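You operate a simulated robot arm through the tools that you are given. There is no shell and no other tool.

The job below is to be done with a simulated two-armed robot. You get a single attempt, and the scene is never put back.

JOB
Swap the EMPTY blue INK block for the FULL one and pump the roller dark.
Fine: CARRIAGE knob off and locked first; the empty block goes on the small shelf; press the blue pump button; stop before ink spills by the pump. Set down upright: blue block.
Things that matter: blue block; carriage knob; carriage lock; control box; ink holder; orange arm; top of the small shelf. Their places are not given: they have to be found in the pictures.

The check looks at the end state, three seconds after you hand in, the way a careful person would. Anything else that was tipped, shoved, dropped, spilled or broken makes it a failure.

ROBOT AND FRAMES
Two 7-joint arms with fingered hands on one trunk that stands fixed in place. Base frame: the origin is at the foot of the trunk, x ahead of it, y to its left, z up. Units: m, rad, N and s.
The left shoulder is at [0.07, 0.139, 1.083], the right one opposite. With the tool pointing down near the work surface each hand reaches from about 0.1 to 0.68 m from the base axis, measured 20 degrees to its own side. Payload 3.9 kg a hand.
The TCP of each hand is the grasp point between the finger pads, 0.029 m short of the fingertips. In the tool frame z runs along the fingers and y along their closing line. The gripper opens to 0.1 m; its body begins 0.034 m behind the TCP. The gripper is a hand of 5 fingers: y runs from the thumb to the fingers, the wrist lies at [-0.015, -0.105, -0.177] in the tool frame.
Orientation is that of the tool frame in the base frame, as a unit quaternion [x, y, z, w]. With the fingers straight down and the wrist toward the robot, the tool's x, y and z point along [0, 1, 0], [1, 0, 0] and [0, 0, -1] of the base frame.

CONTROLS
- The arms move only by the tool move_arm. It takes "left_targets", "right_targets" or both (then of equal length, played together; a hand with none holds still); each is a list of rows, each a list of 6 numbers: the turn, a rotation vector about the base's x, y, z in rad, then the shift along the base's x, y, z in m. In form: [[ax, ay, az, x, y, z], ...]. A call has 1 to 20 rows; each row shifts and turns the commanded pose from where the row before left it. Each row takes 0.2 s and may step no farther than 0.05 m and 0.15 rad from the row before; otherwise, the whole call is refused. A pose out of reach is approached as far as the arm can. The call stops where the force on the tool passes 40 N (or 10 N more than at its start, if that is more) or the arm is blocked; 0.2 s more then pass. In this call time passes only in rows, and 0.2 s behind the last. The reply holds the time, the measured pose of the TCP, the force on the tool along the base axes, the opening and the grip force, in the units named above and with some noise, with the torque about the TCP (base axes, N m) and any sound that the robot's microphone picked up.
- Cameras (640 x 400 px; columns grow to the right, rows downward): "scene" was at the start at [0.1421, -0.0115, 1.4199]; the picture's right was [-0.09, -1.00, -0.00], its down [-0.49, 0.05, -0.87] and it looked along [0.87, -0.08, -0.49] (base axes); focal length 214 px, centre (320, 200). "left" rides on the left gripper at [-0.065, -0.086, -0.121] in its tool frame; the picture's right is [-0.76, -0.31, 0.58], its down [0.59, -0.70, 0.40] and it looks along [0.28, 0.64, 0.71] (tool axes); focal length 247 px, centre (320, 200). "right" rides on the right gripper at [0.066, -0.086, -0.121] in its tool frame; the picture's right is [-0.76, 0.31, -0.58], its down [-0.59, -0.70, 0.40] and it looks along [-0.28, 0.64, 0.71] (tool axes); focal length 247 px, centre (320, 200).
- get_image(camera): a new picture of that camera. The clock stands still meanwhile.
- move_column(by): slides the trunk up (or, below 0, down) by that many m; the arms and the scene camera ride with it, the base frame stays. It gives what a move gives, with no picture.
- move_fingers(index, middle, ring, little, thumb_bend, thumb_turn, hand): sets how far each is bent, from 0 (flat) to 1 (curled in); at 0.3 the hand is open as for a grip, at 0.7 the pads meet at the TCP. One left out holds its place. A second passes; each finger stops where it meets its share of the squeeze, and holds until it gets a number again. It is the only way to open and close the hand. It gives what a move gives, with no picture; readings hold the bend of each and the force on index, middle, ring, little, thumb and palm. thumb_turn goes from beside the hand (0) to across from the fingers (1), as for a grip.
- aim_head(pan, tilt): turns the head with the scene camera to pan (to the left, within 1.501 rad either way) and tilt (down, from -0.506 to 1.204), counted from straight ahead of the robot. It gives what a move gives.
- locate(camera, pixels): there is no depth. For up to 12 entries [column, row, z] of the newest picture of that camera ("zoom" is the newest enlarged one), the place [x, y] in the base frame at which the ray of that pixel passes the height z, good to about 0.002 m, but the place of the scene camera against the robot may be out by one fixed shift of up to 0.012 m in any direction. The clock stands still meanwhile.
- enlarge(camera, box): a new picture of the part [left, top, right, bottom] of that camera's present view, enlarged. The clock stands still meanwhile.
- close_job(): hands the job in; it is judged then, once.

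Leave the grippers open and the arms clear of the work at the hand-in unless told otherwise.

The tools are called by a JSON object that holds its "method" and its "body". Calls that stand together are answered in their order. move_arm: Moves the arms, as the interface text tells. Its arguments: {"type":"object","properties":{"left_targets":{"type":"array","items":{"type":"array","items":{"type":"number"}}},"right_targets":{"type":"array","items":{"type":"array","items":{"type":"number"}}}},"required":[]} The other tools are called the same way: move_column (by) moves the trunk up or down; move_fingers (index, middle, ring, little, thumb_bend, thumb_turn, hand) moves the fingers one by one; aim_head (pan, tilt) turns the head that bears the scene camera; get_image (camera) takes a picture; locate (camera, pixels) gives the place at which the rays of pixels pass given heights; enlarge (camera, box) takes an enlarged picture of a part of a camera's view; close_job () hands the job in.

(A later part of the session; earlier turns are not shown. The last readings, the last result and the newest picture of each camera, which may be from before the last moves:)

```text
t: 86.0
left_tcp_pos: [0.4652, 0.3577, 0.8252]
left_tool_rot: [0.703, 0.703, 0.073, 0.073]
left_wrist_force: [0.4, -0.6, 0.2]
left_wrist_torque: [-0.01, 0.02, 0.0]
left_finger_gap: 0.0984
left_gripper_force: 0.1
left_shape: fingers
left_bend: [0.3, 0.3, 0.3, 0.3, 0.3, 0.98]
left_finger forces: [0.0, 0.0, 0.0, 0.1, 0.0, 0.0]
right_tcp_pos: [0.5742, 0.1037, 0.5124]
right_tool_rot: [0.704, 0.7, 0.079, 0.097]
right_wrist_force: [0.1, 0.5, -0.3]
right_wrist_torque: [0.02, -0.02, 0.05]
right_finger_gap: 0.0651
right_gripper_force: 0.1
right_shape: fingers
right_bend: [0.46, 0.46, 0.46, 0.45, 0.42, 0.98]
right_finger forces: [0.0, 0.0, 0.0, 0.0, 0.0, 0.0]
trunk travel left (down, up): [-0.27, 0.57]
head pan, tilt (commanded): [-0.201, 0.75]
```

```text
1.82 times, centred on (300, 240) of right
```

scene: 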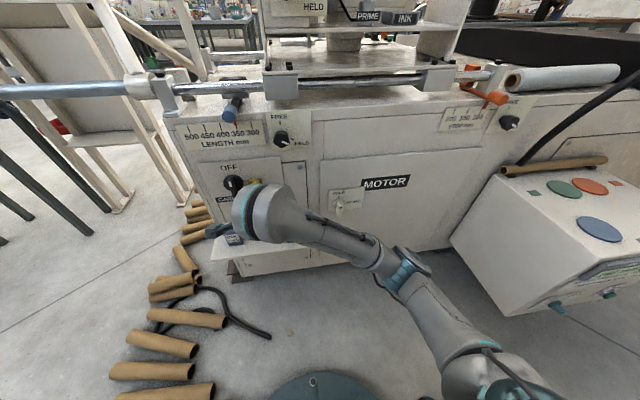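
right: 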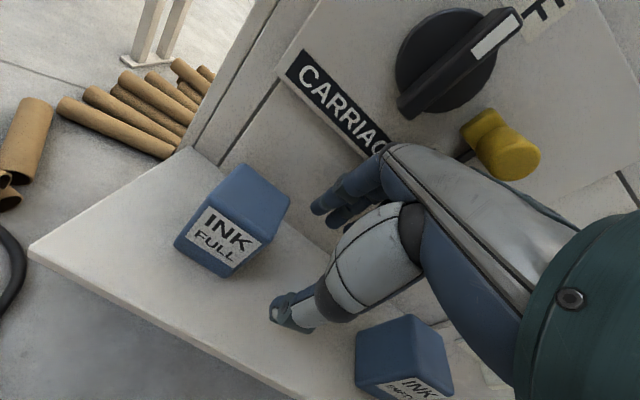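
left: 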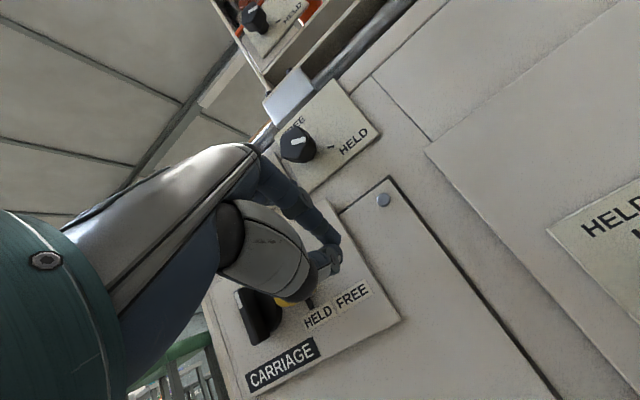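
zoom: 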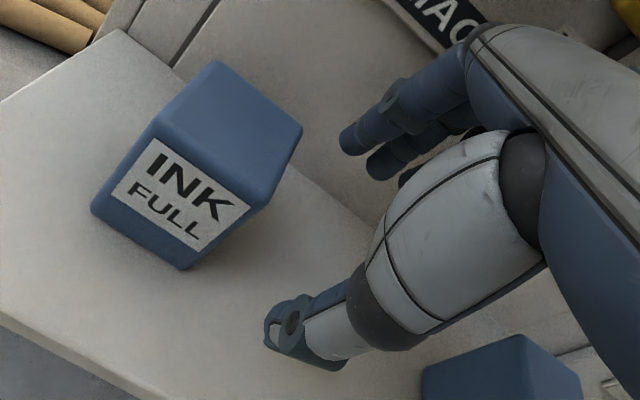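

The measured pose deviates a bit from the command; I make a tiny null move to see where it settles.

{"method": "move_arm", "body": {"right_targets": [[0, 0, 0, 0, 0, 0], [0, 0, 0, 0, 0, 0]]}}

{"method": "enlarge", "body": {"camera": "scene", "box": [180, 130, 340, 280]}}

```text
t: 86.7
left_tcp_pos: [0.4663, 0.3587, 0.8266]
left_tool_rot: [0.703, 0.703, 0.073, 0.073]
left_wrist_force: [0.6, 0.7, 0.5]
left_wrist_torque: [0.0, 0.04, -0.01]
left_finger_gap: 0.0984
left_gripper_force: 0.2
left_shape: fingers
left_bend: [0.3, 0.3, 0.3, 0.3, 0.3, 0.98]
left_finger forces: [0.0, 0.1, 0.0, 0.0, 0.0, 0.0]
right_tcp_pos: [0.572, 0.1044, 0.5125]
right_tool_rot: [0.703, 0.7, 0.079, 0.096]
right_wrist_force: [-0.1, 0.0, 0.1]
right_wrist_torque: [0.0, -0.01, 0.0]
right_finger_gap: 0.0647
right_gripper_force: 0.0
right_shape: fingers
right_bend: [0.46, 0.46, 0.46, 0.45, 0.42, 0.98]
right_finger forces: [0.0, 0.0, 0.0, 0.0, 0.0, 0.0]
trunk travel left (down, up): [-0.27, 0.57]
head pan, tilt (commanded): [-0.201, 0.75]
```

```text
2.67 times, centred on (260, 205) of scene
```

zoom: 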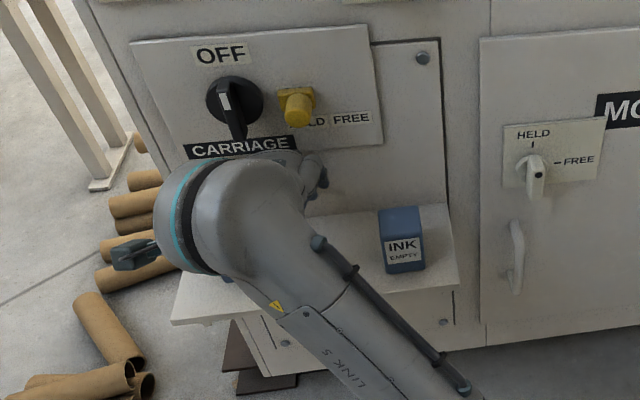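

{"method": "get_image", "body": {"camera": "scene"}}

```text
taken
```

scene: 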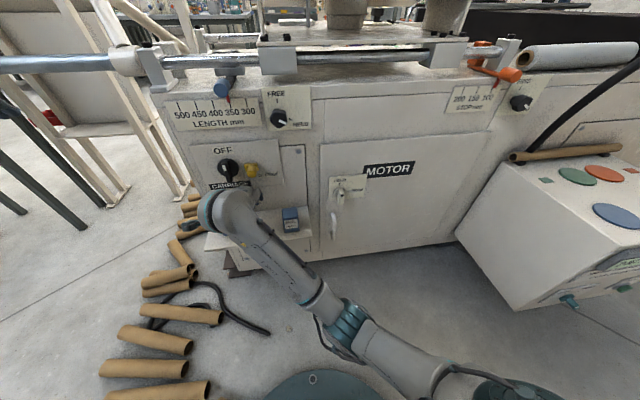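

The arm looks free. I try a correction: a bit back in x and further left, small steps.

{"method": "move_arm", "body": {"right_targets": [[0, 0, 0, -0.004, 0.006, 0.002], [0, 0, 0, -0.003, 0.004, 0.002]]}}

```text
t: 87.2
left_tcp_pos: [0.4671, 0.3589, 0.8264]
left_tool_rot: [0.704, 0.703, 0.073, 0.072]
left_wrist_force: [-0.2, -0.8, 0.8]
left_wrist_torque: [0.0, -0.02, 0.02]
left_finger_gap: 0.0985
left_gripper_force: 0.0
left_shape: fingers
left_bend: [0.3, 0.3, 0.3, 0.3, 0.3, 0.98]
left_finger forces: [0.0, 0.0, 0.0, 0.1, 0.1, 0.0]
right_tcp_pos: [0.5677, 0.1084, 0.5136]
right_tool_rot: [0.706, 0.697, 0.073, 0.1]
right_wrist_force: [0.1, 0.4, -0.6]
right_wrist_torque: [0.0, 0.03, 0.02]
right_finger_gap: 0.0649
right_gripper_force: 0.1
right_shape: fingers
right_bend: [0.46, 0.46, 0.46, 0.45, 0.42, 0.98]
right_finger forces: [0.0, 0.0, 0.0, 0.0, 0.0, 0.1]
trunk travel left (down, up): [-0.27, 0.57]
head pan, tilt (commanded): [-0.201, 0.75]
```

The right wrist runs into its limit reaching this far left. Plan: use the left hand to slide the FULL block about 6 cm to the right along the shelf first. I slide the right hand back out the way it came and park it aside.

{"method": "move_arm", "body": {"right_targets": [[0, 0, 0, 0, -0.025, 0.002], [0, 0, 0, 0, -0.025, 0.002], [0, 0, 0, 0, -0.022, 0]]}}

{"method": "get_image", "body": {"camera": "right"}}

```text
t: 88.0
left_tcp_pos: [0.4653, 0.3586, 0.8267]
left_tool_rot: [0.703, 0.703, 0.072, 0.073]
left_wrist_force: [0.4, 0.9, -1.0]
left_wrist_torque: [0.0, 0.0, 0.02]
left_finger_gap: 0.0984
left_gripper_force: 0.0
left_shape: fingers
left_bend: [0.3, 0.3, 0.3, 0.3, 0.3, 0.98]
left_finger forces: [0.0, 0.1, 0.1, 0.0, 0.0, 0.1]
right_tcp_pos: [0.5594, 0.0532, 0.5242]
right_tool_rot: [0.698, 0.706, 0.084, 0.086]
right_wrist_force: [0.1, -0.3, 1.1]
right_wrist_torque: [-0.04, -0.01, 0.01]
right_finger_gap: 0.0647
right_gripper_force: 0.1
right_shape: fingers
right_bend: [0.46, 0.46, 0.46, 0.45, 0.42, 0.98]
right_finger forces: [0.0, 0.1, 0.0, 0.1, 0.1, 0.0]
trunk travel left (down, up): [-0.27, 0.57]
head pan, tilt (commanded): [-0.201, 0.75]
```

```text
taken
```

right: 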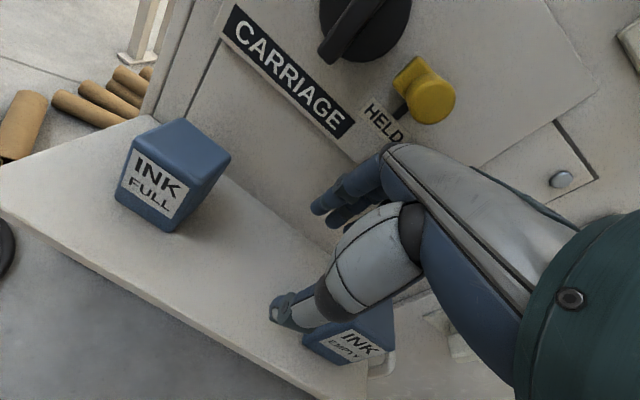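

Orientation recovered at y≈0.053. Continue to y≈0.033, lift, back off and park to the right.

{"method": "move_arm", "body": {"right_targets": [[0, 0, 0, 0.002, -0.018, 0], [0, 0, 0, 0, 0, 0.025], [0, 0, 0, 0, 0, 0.03], [0, 0, 0, -0.04, 0, 0.01], [0, 0, 0, -0.04, -0.01, 0.01], [0, 0, 0, 0, -0.045, 0.02], [0, 0, 0, 0, -0.045, 0.02], [0, 0, 0, 0, -0.045, 0.02], [0, 0, 0, 0, -0.045, 0.02]]}}

{"method": "get_image", "body": {"camera": "scene"}}

```text
t: 90.0
left_tcp_pos: [0.4662, 0.3592, 0.8252]
left_tool_rot: [0.703, 0.703, 0.072, 0.074]
left_wrist_force: [-0.2, 0.4, 1.0]
left_wrist_torque: [-0.01, -0.02, 0.01]
left_finger_gap: 0.0985
left_gripper_force: 0.0
left_shape: fingers
left_bend: [0.3, 0.3, 0.3, 0.3, 0.3, 0.98]
left_finger forces: [0.0, 0.0, 0.1, 0.1, 0.0, 0.0]
right_tcp_pos: [0.4833, -0.1513, 0.6864]
right_tool_rot: [0.7, 0.704, 0.082, 0.088]
right_wrist_force: [-0.3, 0.3, -0.5]
right_wrist_torque: [-0.02, -0.01, 0.02]
right_finger_gap: 0.065
right_gripper_force: 0.1
right_shape: fingers
right_bend: [0.46, 0.46, 0.46, 0.45, 0.42, 0.98]
right_finger forces: [0.1, 0.0, 0.1, 0.0, 0.0, 0.0]
right hand out of reach, approached as far as the arm can: row 9
trunk travel left (down, up): [-0.27, 0.57]
head pan, tilt (commanded): [-0.201, 0.75]
```

```text
taken
```

scene: 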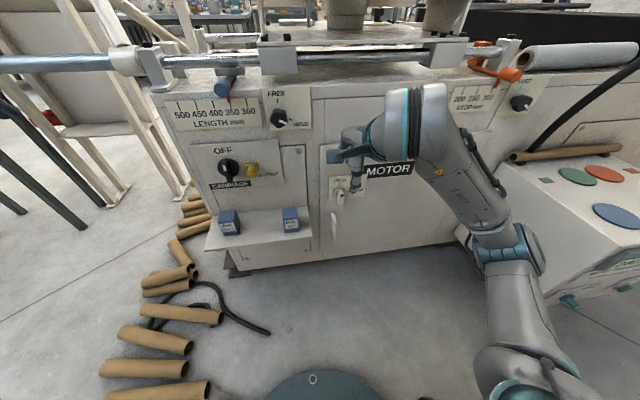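

Right hand parked. Now close the left fingers into a pinch and bring the left hand down to the left side of the FULL block.

{"method": "move_fingers", "body": {"hand": "left", "index": 0.7, "middle": 0.7, "ring": 0.7, "little": 0.7, "thumb_bend": 0.7}}

{"method": "move_arm", "body": {"left_targets": [[0, 0, 0, 0.01, -0.03, -0.035], [0, 0, 0, 0.01, -0.03, -0.035], [0, 0, 0, 0.01, -0.03, -0.035], [0, 0, 0, 0.01, -0.03, -0.035], [0, 0, 0, 0.01, -0.004, -0.045]]}}

{"method": "get_image", "body": {"camera": "left"}}

{"method": "get_image", "body": {"camera": "scene"}}

```text
t: 91.0
left_tcp_pos: [0.4663, 0.3599, 0.826]
left_tool_rot: [0.703, 0.703, 0.073, 0.073]
left_wrist_force: [0.3, 0.0, 0.1]
left_wrist_torque: [-0.02, 0.02, -0.04]
left_finger_gap: 0.002
left_gripper_force: 0.0
left_shape: fingers
left_bend: [0.7, 0.7, 0.7, 0.7, 0.7, 1.0]
left_finger forces: [0.1, 0.0, 0.0, 0.1, 0.0, 0.0]
right_tcp_pos: [0.4838, -0.1512, 0.6865]
right_tool_rot: [0.7, 0.705, 0.081, 0.087]
right_wrist_force: [0.0, 0.3, -0.1]
right_wrist_torque: [0.0, -0.01, -0.06]
right_finger_gap: 0.065
right_gripper_force: 0.0
right_shape: fingers
right_bend: [0.46, 0.46, 0.46, 0.45, 0.42, 0.98]
right_finger forces: [0.0, 0.0, 0.0, 0.0, 0.1, 0.0]
trunk travel left (down, up): [-0.27, 0.57]
head pan, tilt (commanded): [-0.201, 0.75]
```

```text
t: 92.2
left_tcp_pos: [0.5169, 0.2342, 0.641]
left_tool_rot: [0.703, 0.703, 0.073, 0.073]
left_wrist_force: [0.2, -0.2, -0.4]
left_wrist_torque: [0.03, -0.03, -0.02]
left_finger_gap: 0.0021
left_gripper_force: 0.0
left_shape: fingers
left_bend: [0.7, 0.7, 0.7, 0.7, 0.7, 1.0]
left_finger forces: [0.1, 0.0, 0.1, 0.0, 0.0, 0.0]
right_tcp_pos: [0.4846, -0.1505, 0.6876]
right_tool_rot: [0.699, 0.705, 0.082, 0.087]
right_wrist_force: [-0.7, -1.1, -0.3]
right_wrist_torque: [-0.03, 0.02, 0.0]
right_finger_gap: 0.0651
right_gripper_force: 0.1
right_shape: fingers
right_bend: [0.46, 0.46, 0.46, 0.45, 0.42, 0.98]
right_finger forces: [0.0, 0.0, 0.0, 0.0, 0.0, 0.1]
trunk travel left (down, up): [-0.27, 0.57]
head pan, tilt (commanded): [-0.201, 0.75]
```

```text
taken
```

left: 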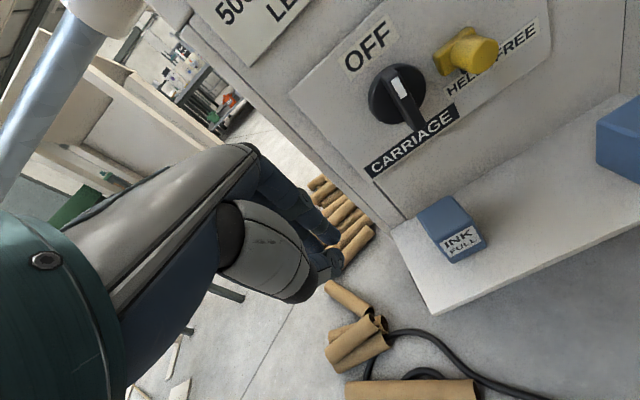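

```text
taken
```

scene: 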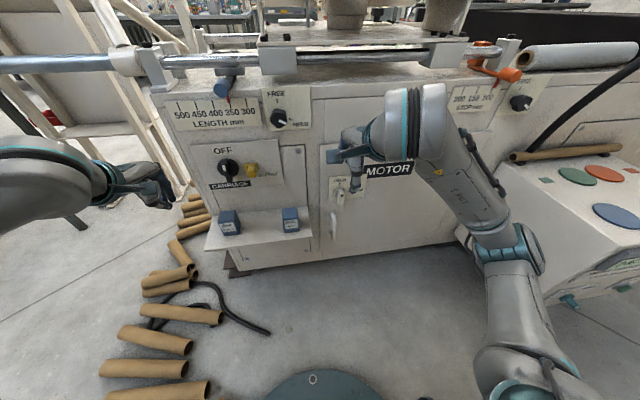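

Continue to just left of the block at (0.56, 0.222, 0.56).

{"method": "move_arm", "body": {"left_targets": [[0, 0, 0, 0.015, -0.004, -0.04], [0, 0, 0, 0.015, -0.004, -0.04], [0, 0, 0, 0.013, -0.004, 0]]}}

{"method": "get_image", "body": {"camera": "left"}}

{"method": "enlarge", "body": {"camera": "scene", "box": [120, 130, 320, 280]}}

```text
t: 93.0
left_tcp_pos: [0.5599, 0.2221, 0.5612]
left_tool_rot: [0.702, 0.705, 0.073, 0.073]
left_wrist_force: [-0.4, 0.1, -0.9]
left_wrist_torque: [0.01, 0.02, -0.02]
left_finger_gap: 0.0015
left_gripper_force: 0.1
left_shape: fingers
left_bend: [0.7, 0.7, 0.7, 0.7, 0.7, 1.0]
left_finger forces: [0.1, 0.1, 0.0, 0.0, 0.0, 0.0]
right_tcp_pos: [0.4835, -0.1509, 0.6856]
right_tool_rot: [0.699, 0.705, 0.081, 0.088]
right_wrist_force: [0.1, 0.5, -0.3]
right_wrist_torque: [0.0, 0.0, -0.01]
right_finger_gap: 0.0649
right_gripper_force: 0.0
right_shape: fingers
right_bend: [0.46, 0.46, 0.46, 0.45, 0.42, 0.98]
right_finger forces: [0.1, 0.0, 0.0, 0.0, 0.0, 0.1]
trunk travel left (down, up): [-0.27, 0.57]
head pan, tilt (commanded): [-0.201, 0.75]
```

```text
taken
```

left: 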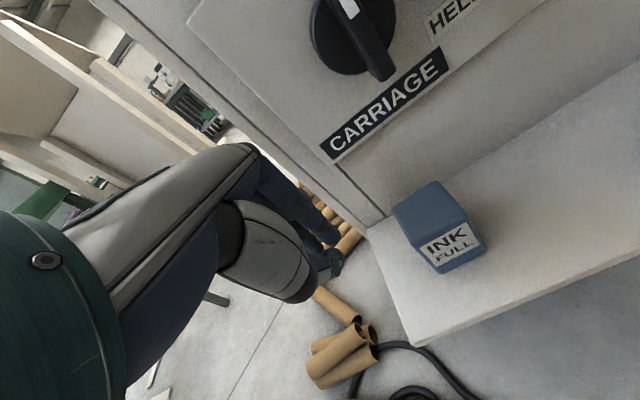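

```text
2.67 times, centred on (220, 205) of scene
```

zoom: 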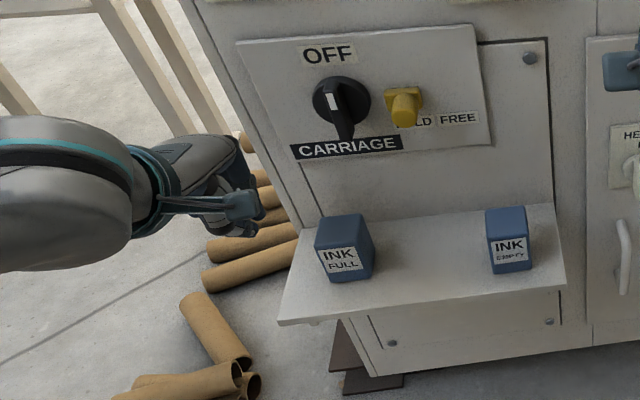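

Left pinched tips are left of the block. I lower to z≈0.497 with x≈0.564 so that the push goes low through the block's centre.

{"method": "move_arm", "body": {"left_targets": [[0, 0, 0, 0.004, 0, -0.02], [0, 0, 0, 0, 0, -0.02], [0, 0, 0, 0, 0, -0.02], [0, 0, 0, 0, 0, -0.004]]}}

{"method": "get_image", "body": {"camera": "left"}}

```text
t: 94.0
left_tcp_pos: [0.5628, 0.2218, 0.4973]
left_tool_rot: [0.703, 0.703, 0.072, 0.073]
left_wrist_force: [0.1, -0.1, -0.2]
left_wrist_torque: [0.03, -0.01, 0.01]
left_finger_gap: 0.0018
left_gripper_force: 0.1
left_shape: fingers
left_bend: [0.7, 0.7, 0.7, 0.7, 0.7, 1.0]
left_finger forces: [0.0, 0.0, 0.1, 0.0, 0.0, 0.0]
right_tcp_pos: [0.4835, -0.1513, 0.6862]
right_tool_rot: [0.699, 0.705, 0.081, 0.087]
right_wrist_force: [0.4, 0.4, -0.7]
right_wrist_torque: [-0.02, -0.02, -0.01]
right_finger_gap: 0.0648
right_gripper_force: 0.1
right_shape: fingers
right_bend: [0.46, 0.46, 0.46, 0.45, 0.42, 0.98]
right_finger forces: [0.0, 0.0, 0.1, 0.0, 0.0, 0.1]
trunk travel left (down, up): [-0.27, 0.57]
head pan, tilt (commanded): [-0.201, 0.75]
```

```text
taken
```

left: 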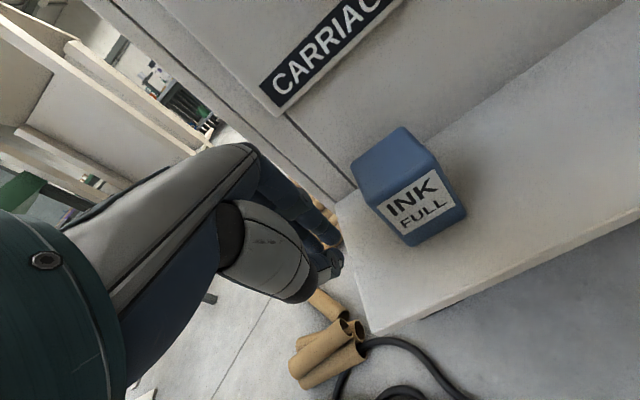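

Now approach the block's left face (−y), 3 cm first, then push gently.

{"method": "move_arm", "body": {"left_targets": [[0, 0, 0, 0, -0.012, 0], [0, 0, 0, 0, -0.01, 0], [0, 0, 0, 0, -0.008, 0], [0, 0, 0, 0, -0.006, 0]]}}

{"method": "get_image", "body": {"camera": "left"}}

```text
t: 95.0
left_tcp_pos: [0.5643, 0.1884, 0.4965]
left_tool_rot: [0.703, 0.704, 0.073, 0.072]
left_wrist_force: [0.0, 0.0, 0.6]
left_wrist_torque: [0.01, 0.01, -0.01]
left_finger_gap: 0.002
left_gripper_force: 0.3
left_shape: fingers
left_bend: [0.7, 0.7, 0.7, 0.7, 0.7, 1.0]
left_finger forces: [0.4, 0.0, 0.0, 0.1, 0.0, 0.0]
right_tcp_pos: [0.4834, -0.1502, 0.6855]
right_tool_rot: [0.699, 0.705, 0.081, 0.088]
right_wrist_force: [0.3, 0.4, -0.8]
right_wrist_torque: [-0.02, 0.0, -0.05]
right_finger_gap: 0.0649
right_gripper_force: 0.1
right_shape: fingers
right_bend: [0.46, 0.46, 0.46, 0.45, 0.42, 0.98]
right_finger forces: [0.0, 0.0, 0.0, 0.0, 0.0, 0.0]
trunk travel left (down, up): [-0.27, 0.57]
head pan, tilt (commanded): [-0.201, 0.75]
```

```text
taken
```

left: 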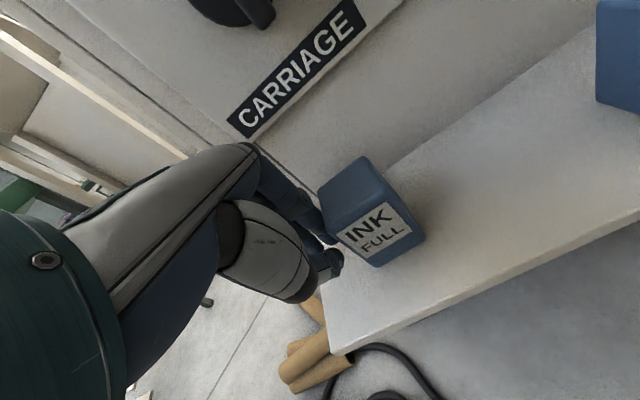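

Light contact. Push gently 3 cm and check that the block stays upright and straight.

{"method": "move_arm", "body": {"left_targets": [[0, 0, 0, 0, -0.006, 0], [0, 0, 0, 0, -0.008, 0], [0, 0, 0, 0, -0.008, 0], [0, 0, 0, 0, -0.008, 0]]}}

{"method": "get_image", "body": {"camera": "left"}}

{"method": "enlarge", "body": {"camera": "scene", "box": [160, 160, 320, 280]}}

```text
t: 96.0
left_tcp_pos: [0.5623, 0.1561, 0.4976]
left_tool_rot: [0.703, 0.703, 0.072, 0.073]
left_wrist_force: [-0.1, 0.7, -0.4]
left_wrist_torque: [0.0, -0.03, 0.0]
left_finger_gap: 0.0017
left_gripper_force: 0.3
left_shape: fingers
left_bend: [0.7, 0.7, 0.7, 0.7, 0.7, 1.0]
left_finger forces: [0.3, 0.1, 0.0, 0.0, 0.0, 0.0]
right_tcp_pos: [0.4839, -0.1518, 0.6867]
right_tool_rot: [0.699, 0.705, 0.081, 0.088]
right_wrist_force: [0.0, -0.5, 0.4]
right_wrist_torque: [-0.02, 0.01, -0.02]
right_finger_gap: 0.0648
right_gripper_force: 0.0
right_shape: fingers
right_bend: [0.46, 0.46, 0.46, 0.45, 0.42, 0.98]
right_finger forces: [0.1, 0.0, 0.0, 0.0, 0.0, 0.0]
trunk travel left (down, up): [-0.27, 0.57]
head pan, tilt (commanded): [-0.201, 0.75]
```

```text
taken
```

left: 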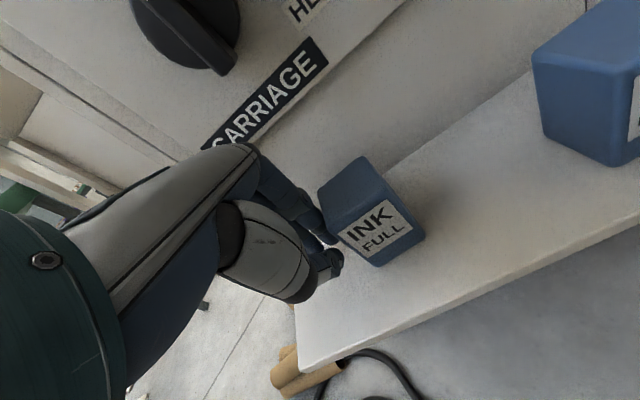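

```text
3.33 times, centred on (240, 220) of scene
```

zoom: 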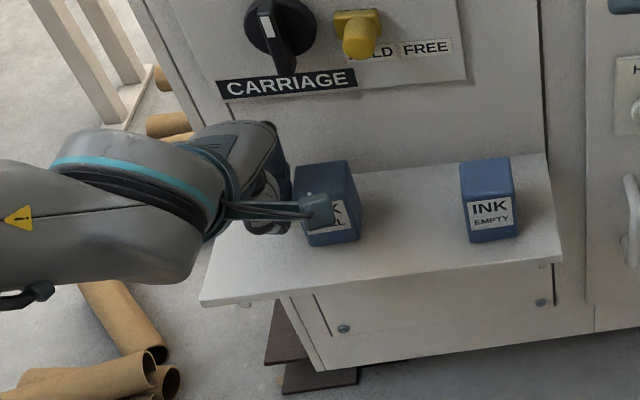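

It slides cleanly. Push another 3.8 cm so the block centre ends near y≈0.085.

{"method": "move_arm", "body": {"left_targets": [[0, 0, 0, 0, -0.008, 0], [0, 0, 0, 0, -0.008, 0], [0, 0, 0, 0, -0.008, 0], [0, 0, 0, 0, -0.008, 0], [0, 0, 0, 0, -0.006, 0]]}}

{"method": "get_image", "body": {"camera": "left"}}

{"method": "enlarge", "body": {"camera": "scene", "box": [160, 160, 320, 280]}}

```text
t: 97.2
left_tcp_pos: [0.5636, 0.1195, 0.4982]
left_tool_rot: [0.704, 0.703, 0.072, 0.073]
left_wrist_force: [-0.7, 0.8, -0.3]
left_wrist_torque: [-0.01, 0.01, -0.03]
left_finger_gap: 0.0017
left_gripper_force: 0.1
left_shape: fingers
left_bend: [0.7, 0.7, 0.7, 0.7, 0.7, 1.0]
left_finger forces: [0.3, 0.0, 0.0, 0.0, 0.1, 0.0]
right_tcp_pos: [0.4843, -0.1504, 0.6856]
right_tool_rot: [0.7, 0.705, 0.081, 0.087]
right_wrist_force: [-0.2, 0.0, 0.1]
right_wrist_torque: [0.01, 0.0, 0.0]
right_finger_gap: 0.0649
right_gripper_force: 0.1
right_shape: fingers
right_bend: [0.46, 0.46, 0.46, 0.45, 0.42, 0.98]
right_finger forces: [0.0, 0.0, 0.0, 0.1, 0.1, 0.1]
trunk travel left (down, up): [-0.27, 0.57]
head pan, tilt (commanded): [-0.201, 0.75]
```

```text
taken
```

left: 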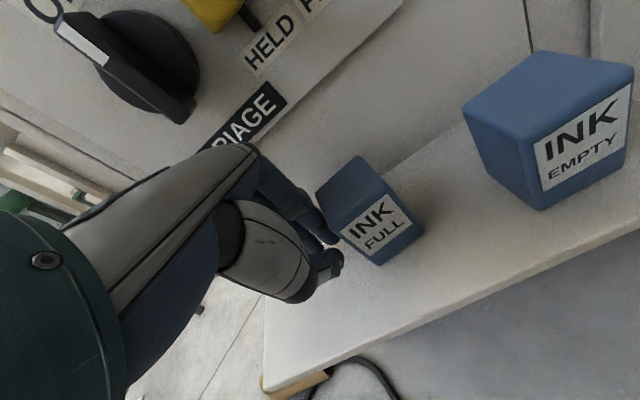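

```text
3.33 times, centred on (240, 220) of scene
```

zoom: 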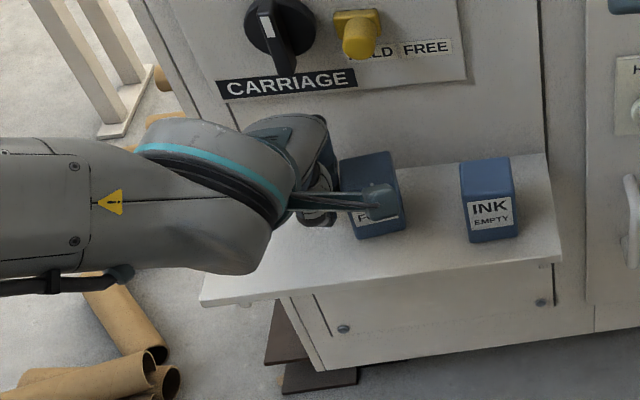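

FULL block is now about y≈0.087. Retreat the left hand to the left, then up and away.

{"method": "move_arm", "body": {"left_targets": [[0, 0, 0, 0, 0.025, 0], [0, 0, 0, 0, 0.035, 0], [0, 0, 0, 0, 0.04, 0], [0, 0, 0, -0.01, 0.02, 0.04], [0, 0, 0, -0.02, 0.02, 0.04], [0, 0, 0, -0.02, 0.02, 0.04], [0, 0, 0, -0.02, 0.02, 0.04], [0, 0, 0, -0.01, 0.03, 0.035], [0, 0, 0, 0, 0.03, 0.035], [0, 0, 0, 0, 0.03, 0.035]]}}

{"method": "get_image", "body": {"camera": "scene"}}

{"method": "get_image", "body": {"camera": "right"}}

```text
t: 99.5
left_tcp_pos: [0.4821, 0.3889, 0.7586]
left_tool_rot: [0.704, 0.703, 0.071, 0.073]
left_wrist_force: [0.5, -0.2, 0.1]
left_wrist_torque: [-0.02, -0.01, 0.02]
left_finger_gap: 0.0018
left_gripper_force: 0.0
left_shape: fingers
left_bend: [0.7, 0.7, 0.7, 0.7, 0.7, 1.0]
left_finger forces: [0.0, 0.0, 0.0, 0.0, 0.0, 0.1]
right_tcp_pos: [0.484, -0.1511, 0.6854]
right_tool_rot: [0.701, 0.704, 0.08, 0.086]
right_wrist_force: [-0.5, -0.8, -0.2]
right_wrist_torque: [-0.03, 0.0, 0.02]
right_finger_gap: 0.065
right_gripper_force: 0.1
right_shape: fingers
right_bend: [0.46, 0.46, 0.46, 0.45, 0.42, 0.98]
right_finger forces: [0.0, 0.1, 0.1, 0.0, 0.1, 0.0]
trunk travel left (down, up): [-0.27, 0.57]
head pan, tilt (commanded): [-0.201, 0.75]
```

```text
taken
```

scene: 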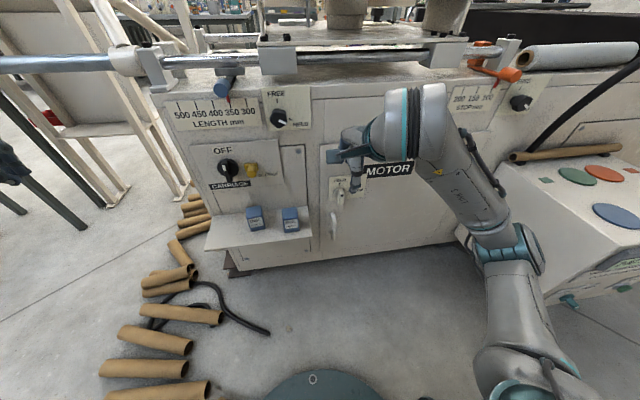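

```text
taken
```

right: 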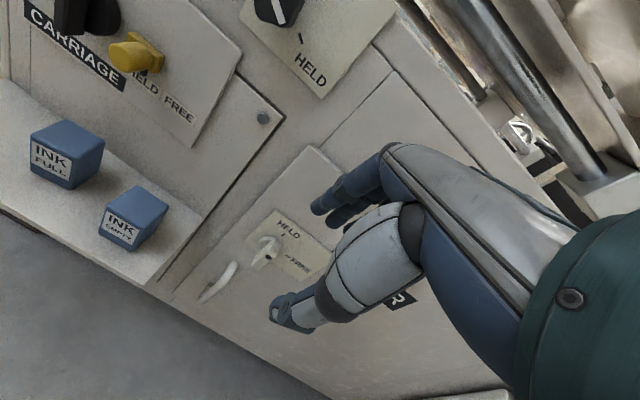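

Both blocks stand. Bring the right hand back in front of the gap, (0.487, 0.031, 0.60), and measure again.

{"method": "move_arm", "body": {"right_targets": [[0, 0, 0, 0, 0.045, -0.02], [0, 0, 0, 0, 0.045, -0.02], [0, 0, 0, 0, 0.045, -0.02], [0, 0, 0, 0, 0.045, -0.02]]}}

{"method": "get_image", "body": {"camera": "right"}}

{"method": "enlarge", "body": {"camera": "right", "box": [100, 120, 340, 340]}}

```text
t: 100.5
left_tcp_pos: [0.483, 0.3896, 0.7574]
left_tool_rot: [0.703, 0.703, 0.072, 0.072]
left_wrist_force: [-0.7, -0.5, 1.2]
left_wrist_torque: [0.03, 0.0, -0.03]
left_finger_gap: 0.0016
left_gripper_force: 0.0
left_shape: fingers
left_bend: [0.7, 0.7, 0.7, 0.7, 0.7, 1.0]
left_finger forces: [0.0, 0.0, 0.1, 0.1, 0.1, 0.0]
right_tcp_pos: [0.4821, 0.0297, 0.606]
right_tool_rot: [0.699, 0.705, 0.085, 0.087]
right_wrist_force: [-0.5, 0.0, 0.1]
right_wrist_torque: [0.02, 0.01, -0.01]
right_finger_gap: 0.0648
right_gripper_force: 0.1
right_shape: fingers
right_bend: [0.46, 0.46, 0.46, 0.45, 0.42, 0.98]
right_finger forces: [0.0, 0.0, 0.1, 0.0, 0.0, 0.1]
trunk travel left (down, up): [-0.27, 0.57]
head pan, tilt (commanded): [-0.201, 0.75]
```

```text
taken
```

right: 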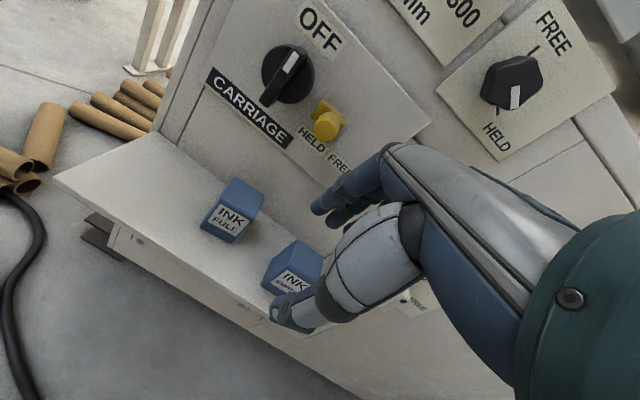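

```text
1.82 times, centred on (220, 230) of right
```

zoom: 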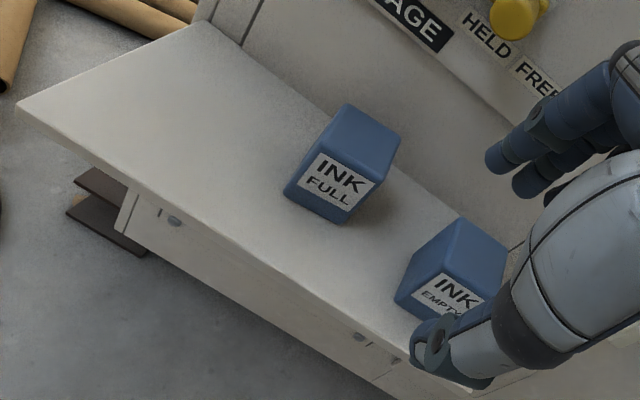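

FULL centre ≈ (0.570, 0.085), EMPTY left edge ≈ 0.012; the gap is about 5 cm. I go down to z≈0.572, forward to x≈0.565, y≈0.036, then down to z≈0.516.

{"method": "move_arm", "body": {"right_targets": [[0, 0, 0, 0, 0.002, -0.034], [0, 0, 0, 0.028, 0.002, 0], [0, 0, 0, 0.028, 0.002, 0], [0, 0, 0, 0.027, 0, 0]]}}

{"method": "move_arm", "body": {"right_targets": [[0, 0, 0, 0, 0, -0.02], [0, 0, 0, 0, 0, -0.02], [0, 0, 0, 0, 0, -0.015]]}}

{"method": "get_image", "body": {"camera": "right"}}

```text
t: 101.5
left_tcp_pos: [0.4823, 0.3899, 0.7586]
left_tool_rot: [0.703, 0.703, 0.073, 0.073]
left_wrist_force: [-0.5, 0.3, -1.1]
left_wrist_torque: [0.0, 0.0, -0.01]
left_finger_gap: 0.0018
left_gripper_force: 0.0
left_shape: fingers
left_bend: [0.7, 0.7, 0.7, 0.7, 0.7, 1.0]
left_finger forces: [0.0, 0.1, 0.0, 0.0, 0.1, 0.0]
right_tcp_pos: [0.5669, 0.0359, 0.5715]
right_tool_rot: [0.699, 0.705, 0.084, 0.087]
right_wrist_force: [-0.2, -0.8, -0.5]
right_wrist_torque: [-0.01, 0.02, 0.01]
right_finger_gap: 0.065
right_gripper_force: 0.0
right_shape: fingers
right_bend: [0.46, 0.46, 0.46, 0.45, 0.42, 0.98]
right_finger forces: [0.0, 0.1, 0.0, 0.1, 0.1, 0.0]
trunk travel left (down, up): [-0.27, 0.57]
head pan, tilt (commanded): [-0.201, 0.75]
```

```text
t: 102.2
left_tcp_pos: [0.4825, 0.3892, 0.7583]
left_tool_rot: [0.704, 0.703, 0.072, 0.073]
left_wrist_force: [0.0, 0.3, -0.1]
left_wrist_torque: [0.01, -0.02, 0.01]
left_finger_gap: 0.0017
left_gripper_force: 0.1
left_shape: fingers
left_bend: [0.7, 0.7, 0.7, 0.7, 0.7, 1.0]
left_finger forces: [0.0, 0.0, 0.0, 0.0, 0.0, 0.0]
right_tcp_pos: [0.5654, 0.0341, 0.5163]
right_tool_rot: [0.698, 0.705, 0.085, 0.086]
right_wrist_force: [0.3, 0.1, -0.7]
right_wrist_torque: [-0.03, -0.02, 0.02]
right_finger_gap: 0.0649
right_gripper_force: 0.0
right_shape: fingers
right_bend: [0.46, 0.46, 0.46, 0.45, 0.42, 0.98]
right_finger forces: [0.0, 0.0, 0.0, 0.0, 0.0, 0.0]
trunk travel left (down, up): [-0.27, 0.57]
head pan, tilt (commanded): [-0.201, 0.75]
```

```text
taken
```

right: 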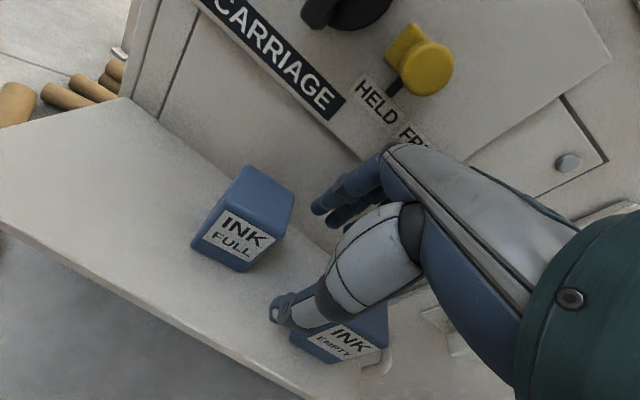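

Clear on both sides. Slide left into position around the FULL block, to y≈0.085.

{"method": "move_arm", "body": {"right_targets": [[0, 0, 0, 0, 0.013, 0], [0, 0, 0, 0, 0.013, 0], [0, 0, 0, 0, 0.013, 0]]}}

{"method": "get_image", "body": {"camera": "right"}}

```text
t: 103.0
left_tcp_pos: [0.4823, 0.3883, 0.7587]
left_tool_rot: [0.703, 0.704, 0.072, 0.072]
left_wrist_force: [-0.1, 0.0, 0.5]
left_wrist_torque: [-0.01, 0.02, 0.03]
left_finger_gap: 0.0015
left_gripper_force: 0.0
left_shape: fingers
left_bend: [0.7, 0.7, 0.7, 0.7, 0.7, 1.0]
left_finger forces: [0.1, 0.0, 0.0, 0.0, 0.1, 0.0]
right_tcp_pos: [0.5653, 0.074, 0.5152]
right_tool_rot: [0.698, 0.706, 0.084, 0.087]
right_wrist_force: [0.6, 0.0, 0.2]
right_wrist_torque: [0.0, 0.0, -0.02]
right_finger_gap: 0.0648
right_gripper_force: 0.1
right_shape: fingers
right_bend: [0.46, 0.46, 0.46, 0.45, 0.42, 0.98]
right_finger forces: [0.0, 0.1, 0.0, 0.0, 0.0, 0.1]
trunk travel left (down, up): [-0.27, 0.57]
head pan, tilt (commanded): [-0.201, 0.75]
```

```text
taken
```

right: 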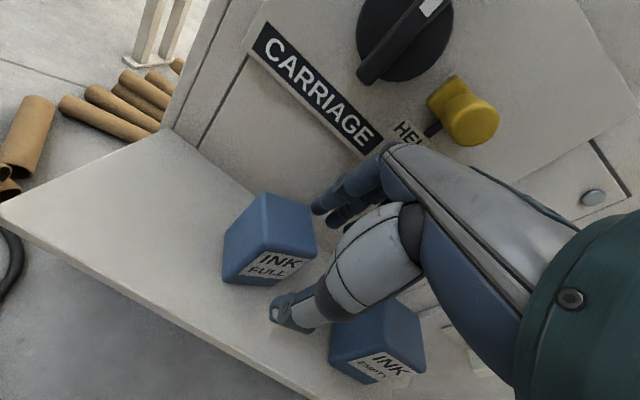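

{"method": "enlarge", "body": {"camera": "right", "box": [200, 160, 440, 390]}}

{"method": "enlarge", "body": {"camera": "scene", "box": [160, 160, 320, 280]}}

```text
1.74 times, centred on (320, 275) of right
```

zoom: 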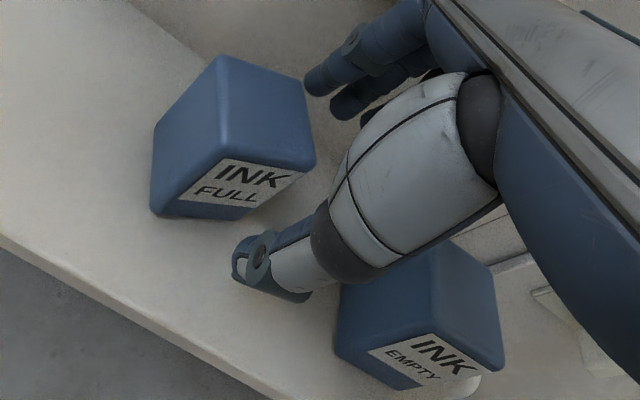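

```text
3.33 times, centred on (240, 220) of scene
```

zoom: 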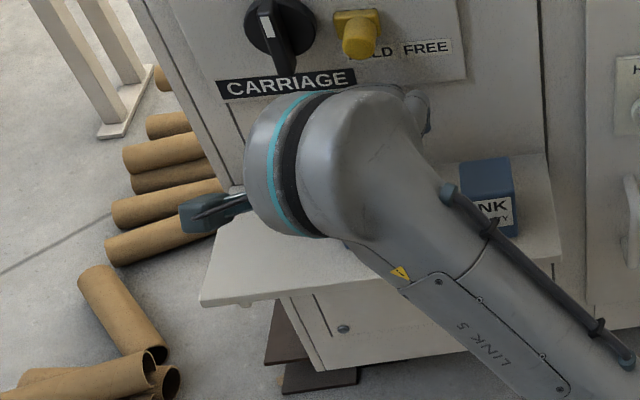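

The index finger nudged the FULL block: it is now at about (0.563, 0.102) and turned about 26° counter-clockwise (still upright). I adapt: shift the hand 6 mm back, then yaw it +0.45 rad to match the block.

{"method": "move_arm", "body": {"right_targets": [[0, 0, 0, 0.006, 0, 0], [0, 0, 0.15, 0, 0, 0], [0, 0, 0.15, 0, 0, 0], [0, 0, 0.15, 0, 0, 0]]}}

{"method": "enlarge", "body": {"camera": "right", "box": [200, 160, 440, 390]}}

{"method": "get_image", "body": {"camera": "right"}}

```text
t: 104.0
left_tcp_pos: [0.4818, 0.3898, 0.7591]
left_tool_rot: [0.704, 0.703, 0.072, 0.073]
left_wrist_force: [0.5, -0.4, 0.0]
left_wrist_torque: [0.01, 0.01, 0.0]
left_finger_gap: 0.0017
left_gripper_force: 0.1
left_shape: fingers
left_bend: [0.7, 0.7, 0.7, 0.7, 0.7, 1.0]
left_finger forces: [0.0, 0.1, 0.0, 0.1, 0.0, 0.0]
right_tcp_pos: [0.5723, 0.0752, 0.5156]
right_tool_rot: [0.523, 0.844, 0.102, 0.066]
right_wrist_force: [0.8, 0.0, 0.9]
right_wrist_torque: [-0.03, -0.04, -0.02]
right_finger_gap: 0.0651
right_gripper_force: 0.2
right_shape: fingers
right_bend: [0.46, 0.46, 0.46, 0.45, 0.42, 0.98]
right_finger forces: [0.3, 0.1, 0.0, 0.0, 0.1, 0.1]
trunk travel left (down, up): [-0.27, 0.57]
head pan, tilt (commanded): [-0.201, 0.75]
```

```text
1.74 times, centred on (320, 275) of right
```

zoom: 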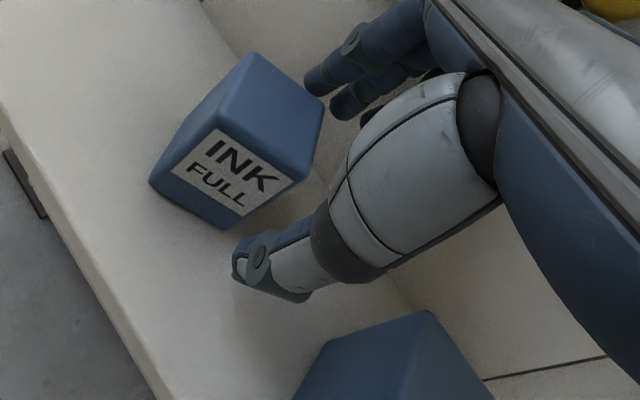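

```text
taken
```

right: 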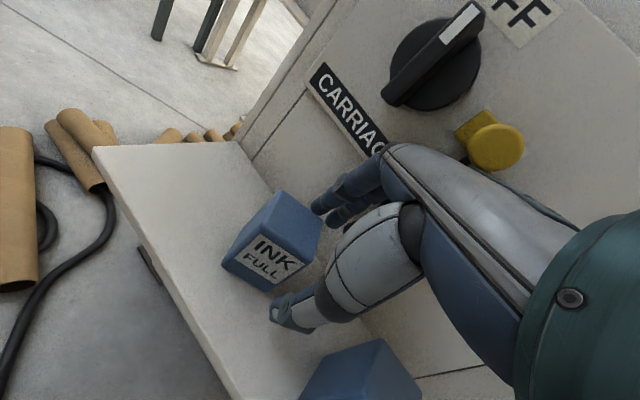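

The block is now aligned with the hand and centred front-to-back; it needs 2.4 cm more along the hand's own x. Slide along (−0.44, 0.90).

{"method": "move_arm", "body": {"right_targets": [[0, 0, 0, -0.002, 0.0075, 0], [0, 0, 0, -0.0035, 0.0075, 0], [0, 0, 0, -0.0035, 0.0075, 0]]}}

{"method": "enlarge", "body": {"camera": "right", "box": [200, 160, 440, 390]}}

```text
t: 104.8
left_tcp_pos: [0.4826, 0.3893, 0.7588]
left_tool_rot: [0.704, 0.703, 0.072, 0.073]
left_wrist_force: [0.3, 0.0, 0.3]
left_wrist_torque: [-0.04, -0.02, 0.03]
left_finger_gap: 0.0016
left_gripper_force: 0.0
left_shape: fingers
left_bend: [0.7, 0.7, 0.7, 0.7, 0.7, 1.0]
left_finger forces: [0.0, 0.1, 0.0, 0.0, 0.1, 0.0]
right_tcp_pos: [0.5642, 0.0971, 0.5146]
right_tool_rot: [0.523, 0.843, 0.102, 0.065]
right_wrist_force: [0.0, 0.7, -0.1]
right_wrist_torque: [-0.02, -0.01, -0.03]
right_finger_gap: 0.0652
right_gripper_force: 0.1
right_shape: fingers
right_bend: [0.46, 0.46, 0.46, 0.45, 0.42, 0.98]
right_finger forces: [0.0, 0.1, 0.0, 0.0, 0.0, 0.1]
trunk travel left (down, up): [-0.27, 0.57]
head pan, tilt (commanded): [-0.201, 0.75]
```

```text
1.74 times, centred on (320, 275) of right
```

zoom: 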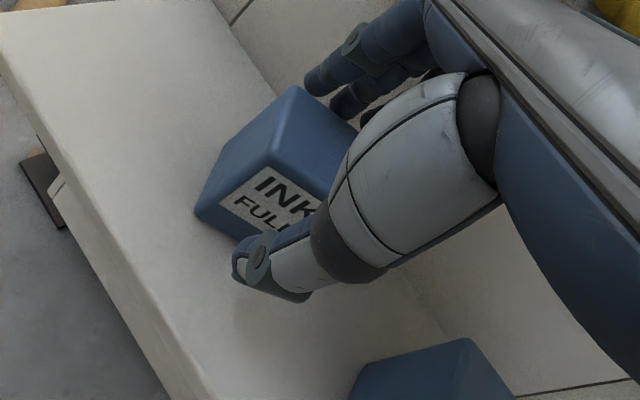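

The block is centred in the hand to within about 3 mm. Close index, middle and thumb.

{"method": "move_fingers", "body": {"hand": "right", "index": 0.6, "middle": 0.6, "thumb_bend": 0.6}}

{"method": "enlarge", "body": {"camera": "right", "box": [200, 160, 440, 390]}}

```text
t: 105.8
left_tcp_pos: [0.4815, 0.3887, 0.759]
left_tool_rot: [0.704, 0.703, 0.073, 0.074]
left_wrist_force: [0.5, 0.5, 0.0]
left_wrist_torque: [0.02, -0.01, 0.0]
left_finger_gap: 0.0016
left_gripper_force: 0.0
left_shape: fingers
left_bend: [0.7, 0.7, 0.7, 0.7, 0.7, 1.0]
left_finger forces: [0.0, 0.0, 0.1, 0.0, 0.0, 0.0]
right_tcp_pos: [0.5615, 0.0973, 0.5155]
right_tool_rot: [0.523, 0.843, 0.102, 0.065]
right_wrist_force: [0.6, -0.4, 3.4]
right_wrist_torque: [0.02, 0.04, 0.04]
right_finger_gap: 0.0423
right_gripper_force: 7.1
right_shape: fingers
right_bend: [0.56, 0.57, 0.46, 0.45, 0.54, 0.97]
right_finger forces: [4.6, 2.6, 0.1, 0.0, 6.6, 0.0]
trunk travel left (down, up): [-0.27, 0.57]
head pan, tilt (commanded): [-0.201, 0.75]
```

```text
1.74 times, centred on (320, 275) of right
```

zoom: 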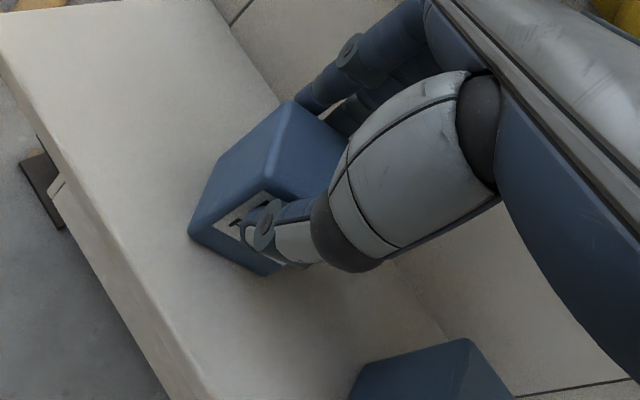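

Gripped (gap 42 mm). I firm up the grip, then lift just 6 mm (staying below the knob) and check.

{"method": "move_fingers", "body": {"hand": "right", "index": 0.7, "middle": 0.7, "thumb_bend": 0.68}}

{"method": "move_arm", "body": {"right_targets": [[0, 0, 0, 0, 0, 0.004], [0, 0, 0, 0, 0, 0.004]]}}

{"method": "enlarge", "body": {"camera": "right", "box": [200, 160, 440, 390]}}

```text
t: 106.8
left_tcp_pos: [0.4815, 0.3891, 0.7587]
left_tool_rot: [0.703, 0.703, 0.073, 0.073]
left_wrist_force: [0.0, -0.2, 0.3]
left_wrist_torque: [0.0, -0.03, 0.02]
left_finger_gap: 0.0021
left_gripper_force: 0.0
left_shape: fingers
left_bend: [0.7, 0.7, 0.7, 0.7, 0.7, 1.0]
left_finger forces: [0.0, 0.0, 0.1, 0.0, 0.0, 0.0]
right_tcp_pos: [0.5632, 0.0983, 0.5168]
right_tool_rot: [0.523, 0.844, 0.102, 0.066]
right_wrist_force: [3.3, -1.4, 11.7]
right_wrist_torque: [-0.06, 0.01, 0.02]
right_finger_gap: 0.0405
right_gripper_force: 16.0
right_shape: fingers
right_bend: [0.59, 0.62, 0.46, 0.45, 0.56, 0.96]
right_finger forces: [10.3, 7.3, 0.0, 0.1, 14.0, 0.0]
trunk travel left (down, up): [-0.27, 0.57]
head pan, tilt (commanded): [-0.201, 0.75]
```

```text
t: 107.5
left_tcp_pos: [0.4822, 0.389, 0.7579]
left_tool_rot: [0.704, 0.703, 0.072, 0.073]
left_wrist_force: [-0.1, 0.5, -1.0]
left_wrist_torque: [-0.01, 0.01, -0.01]
left_finger_gap: 0.0019
left_gripper_force: 0.0
left_shape: fingers
left_bend: [0.7, 0.7, 0.7, 0.7, 0.7, 1.0]
left_finger forces: [0.0, 0.0, 0.0, 0.0, 0.1, 0.1]
right_tcp_pos: [0.564, 0.0974, 0.5222]
right_tool_rot: [0.523, 0.844, 0.101, 0.064]
right_wrist_force: [0.2, -0.1, -1.5]
right_wrist_torque: [0.0, 0.06, 0.01]
right_finger_gap: 0.0403
right_gripper_force: 13.4
right_shape: fingers
right_bend: [0.6, 0.63, 0.46, 0.45, 0.56, 0.96]
right_finger forces: [8.0, 5.6, 0.0, 0.1, 13.6, 0.0]
trunk travel left (down, up): [-0.27, 0.57]
head pan, tilt (commanded): [-0.201, 0.75]
```

```text
1.74 times, centred on (320, 275) of right
```

zoom: 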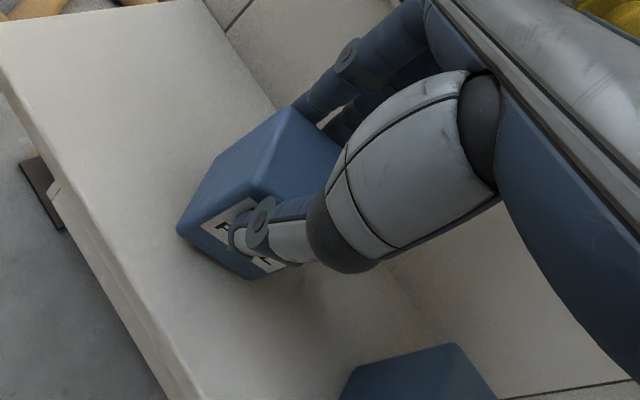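

The block is lifted. Now draw it straight out (−x) past the shelf edge, rising slightly once clear.

{"method": "move_arm", "body": {"right_targets": [[0, 0, 0, -0.015, 0, 0.002], [0, 0, 0, -0.025, 0, 0.003], [0, 0, 0, -0.03, 0, 0.01], [0, 0, 0, 0, -0.02, 0.03], [0, 0, 0, 0, -0.03, 0.03], [0, 0, 0, 0, -0.03, 0.03]]}}

{"method": "get_image", "body": {"camera": "right"}}

{"method": "get_image", "body": {"camera": "scene"}}

```text
t: 108.8
left_tcp_pos: [0.4809, 0.3896, 0.7588]
left_tool_rot: [0.703, 0.704, 0.073, 0.072]
left_wrist_force: [-0.1, -0.5, -0.9]
left_wrist_torque: [0.0, -0.01, -0.02]
left_finger_gap: 0.0017
left_gripper_force: 0.1
left_shape: fingers
left_bend: [0.7, 0.7, 0.7, 0.7, 0.7, 1.0]
left_finger forces: [0.1, 0.0, 0.0, 0.0, 0.0, 0.0]
right_tcp_pos: [0.4912, 0.02, 0.6311]
right_tool_rot: [0.523, 0.844, 0.101, 0.065]
right_wrist_force: [-0.5, 0.2, -1.8]
right_wrist_torque: [0.0, -0.01, 0.03]
right_finger_gap: 0.0404
right_gripper_force: 13.4
right_shape: fingers
right_bend: [0.61, 0.64, 0.46, 0.45, 0.56, 0.95]
right_finger forces: [8.0, 5.6, 0.0, 0.0, 13.5, 0.0]
trunk travel left (down, up): [-0.27, 0.57]
head pan, tilt (commanded): [-0.201, 0.75]
```

```text
taken
```

right: 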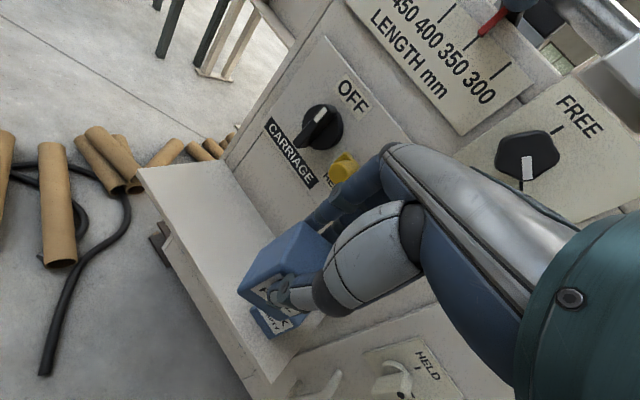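

```text
taken
```

scene: 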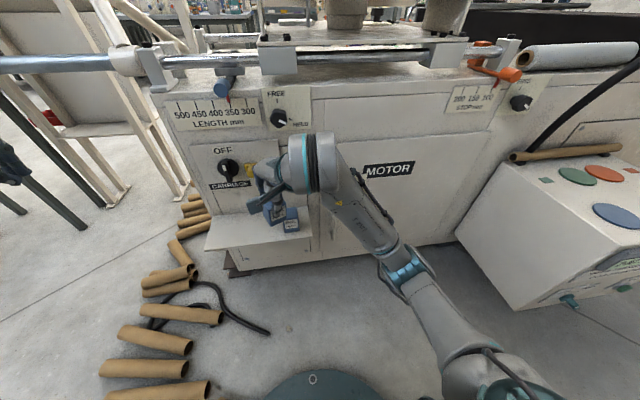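

FULL block is in hand. I move right to y≈−0.12 while turning the yaw back, then raise the trunk.

{"method": "move_arm", "body": {"right_targets": [[0, 0, -0.15, 0.002, -0.04, 0.01], [0, 0, -0.15, 0.002, -0.04, 0.01], [0, 0, -0.15, 0.002, -0.04, 0.01], [0, 0, 0, 0.002, -0.03, 0.02]]}}

{"method": "get_image", "body": {"camera": "right"}}

```text
t: 109.8
left_tcp_pos: [0.4812, 0.3883, 0.7595]
left_tool_rot: [0.703, 0.703, 0.073, 0.072]
left_wrist_force: [0.3, 0.3, 0.4]
left_wrist_torque: [-0.01, 0.01, 0.02]
left_finger_gap: 0.0016
left_gripper_force: 0.1
left_shape: fingers
left_bend: [0.7, 0.7, 0.7, 0.7, 0.7, 1.0]
left_finger forces: [0.0, 0.1, 0.0, 0.1, 0.0, 0.0]
right_tcp_pos: [0.4994, -0.1321, 0.6802]
right_tool_rot: [0.698, 0.706, 0.085, 0.086]
right_wrist_force: [-0.8, -0.4, -1.3]
right_wrist_torque: [0.01, -0.01, -0.02]
right_finger_gap: 0.04
right_gripper_force: 12.7
right_shape: fingers
right_bend: [0.61, 0.64, 0.46, 0.45, 0.56, 0.95]
right_finger forces: [7.9, 5.5, 0.0, 0.0, 13.5, 0.0]
trunk travel left (down, up): [-0.27, 0.57]
head pan, tilt (commanded): [-0.201, 0.75]
```

```text
taken
```

right: 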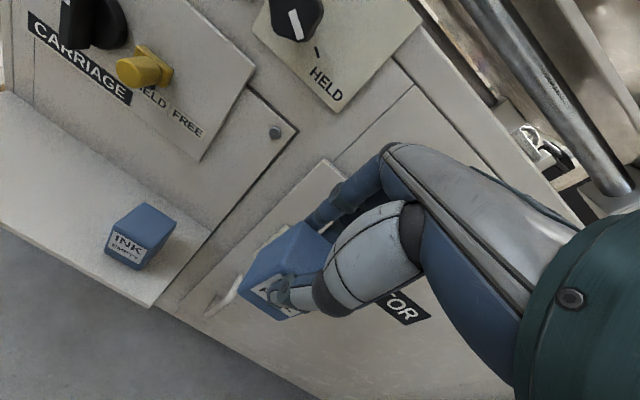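

EMPTY stays upright on the shelf. I enlarge to see how FULL sits in the hand.

{"method": "enlarge", "body": {"camera": "right", "box": [220, 200, 350, 330]}}

```text
3.08 times, centred on (285, 265) of right
```

zoom: 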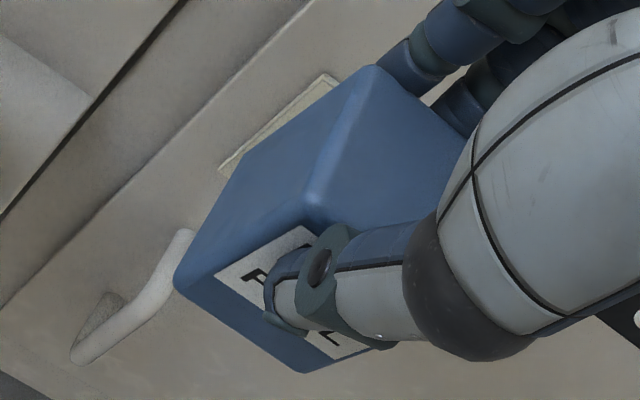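

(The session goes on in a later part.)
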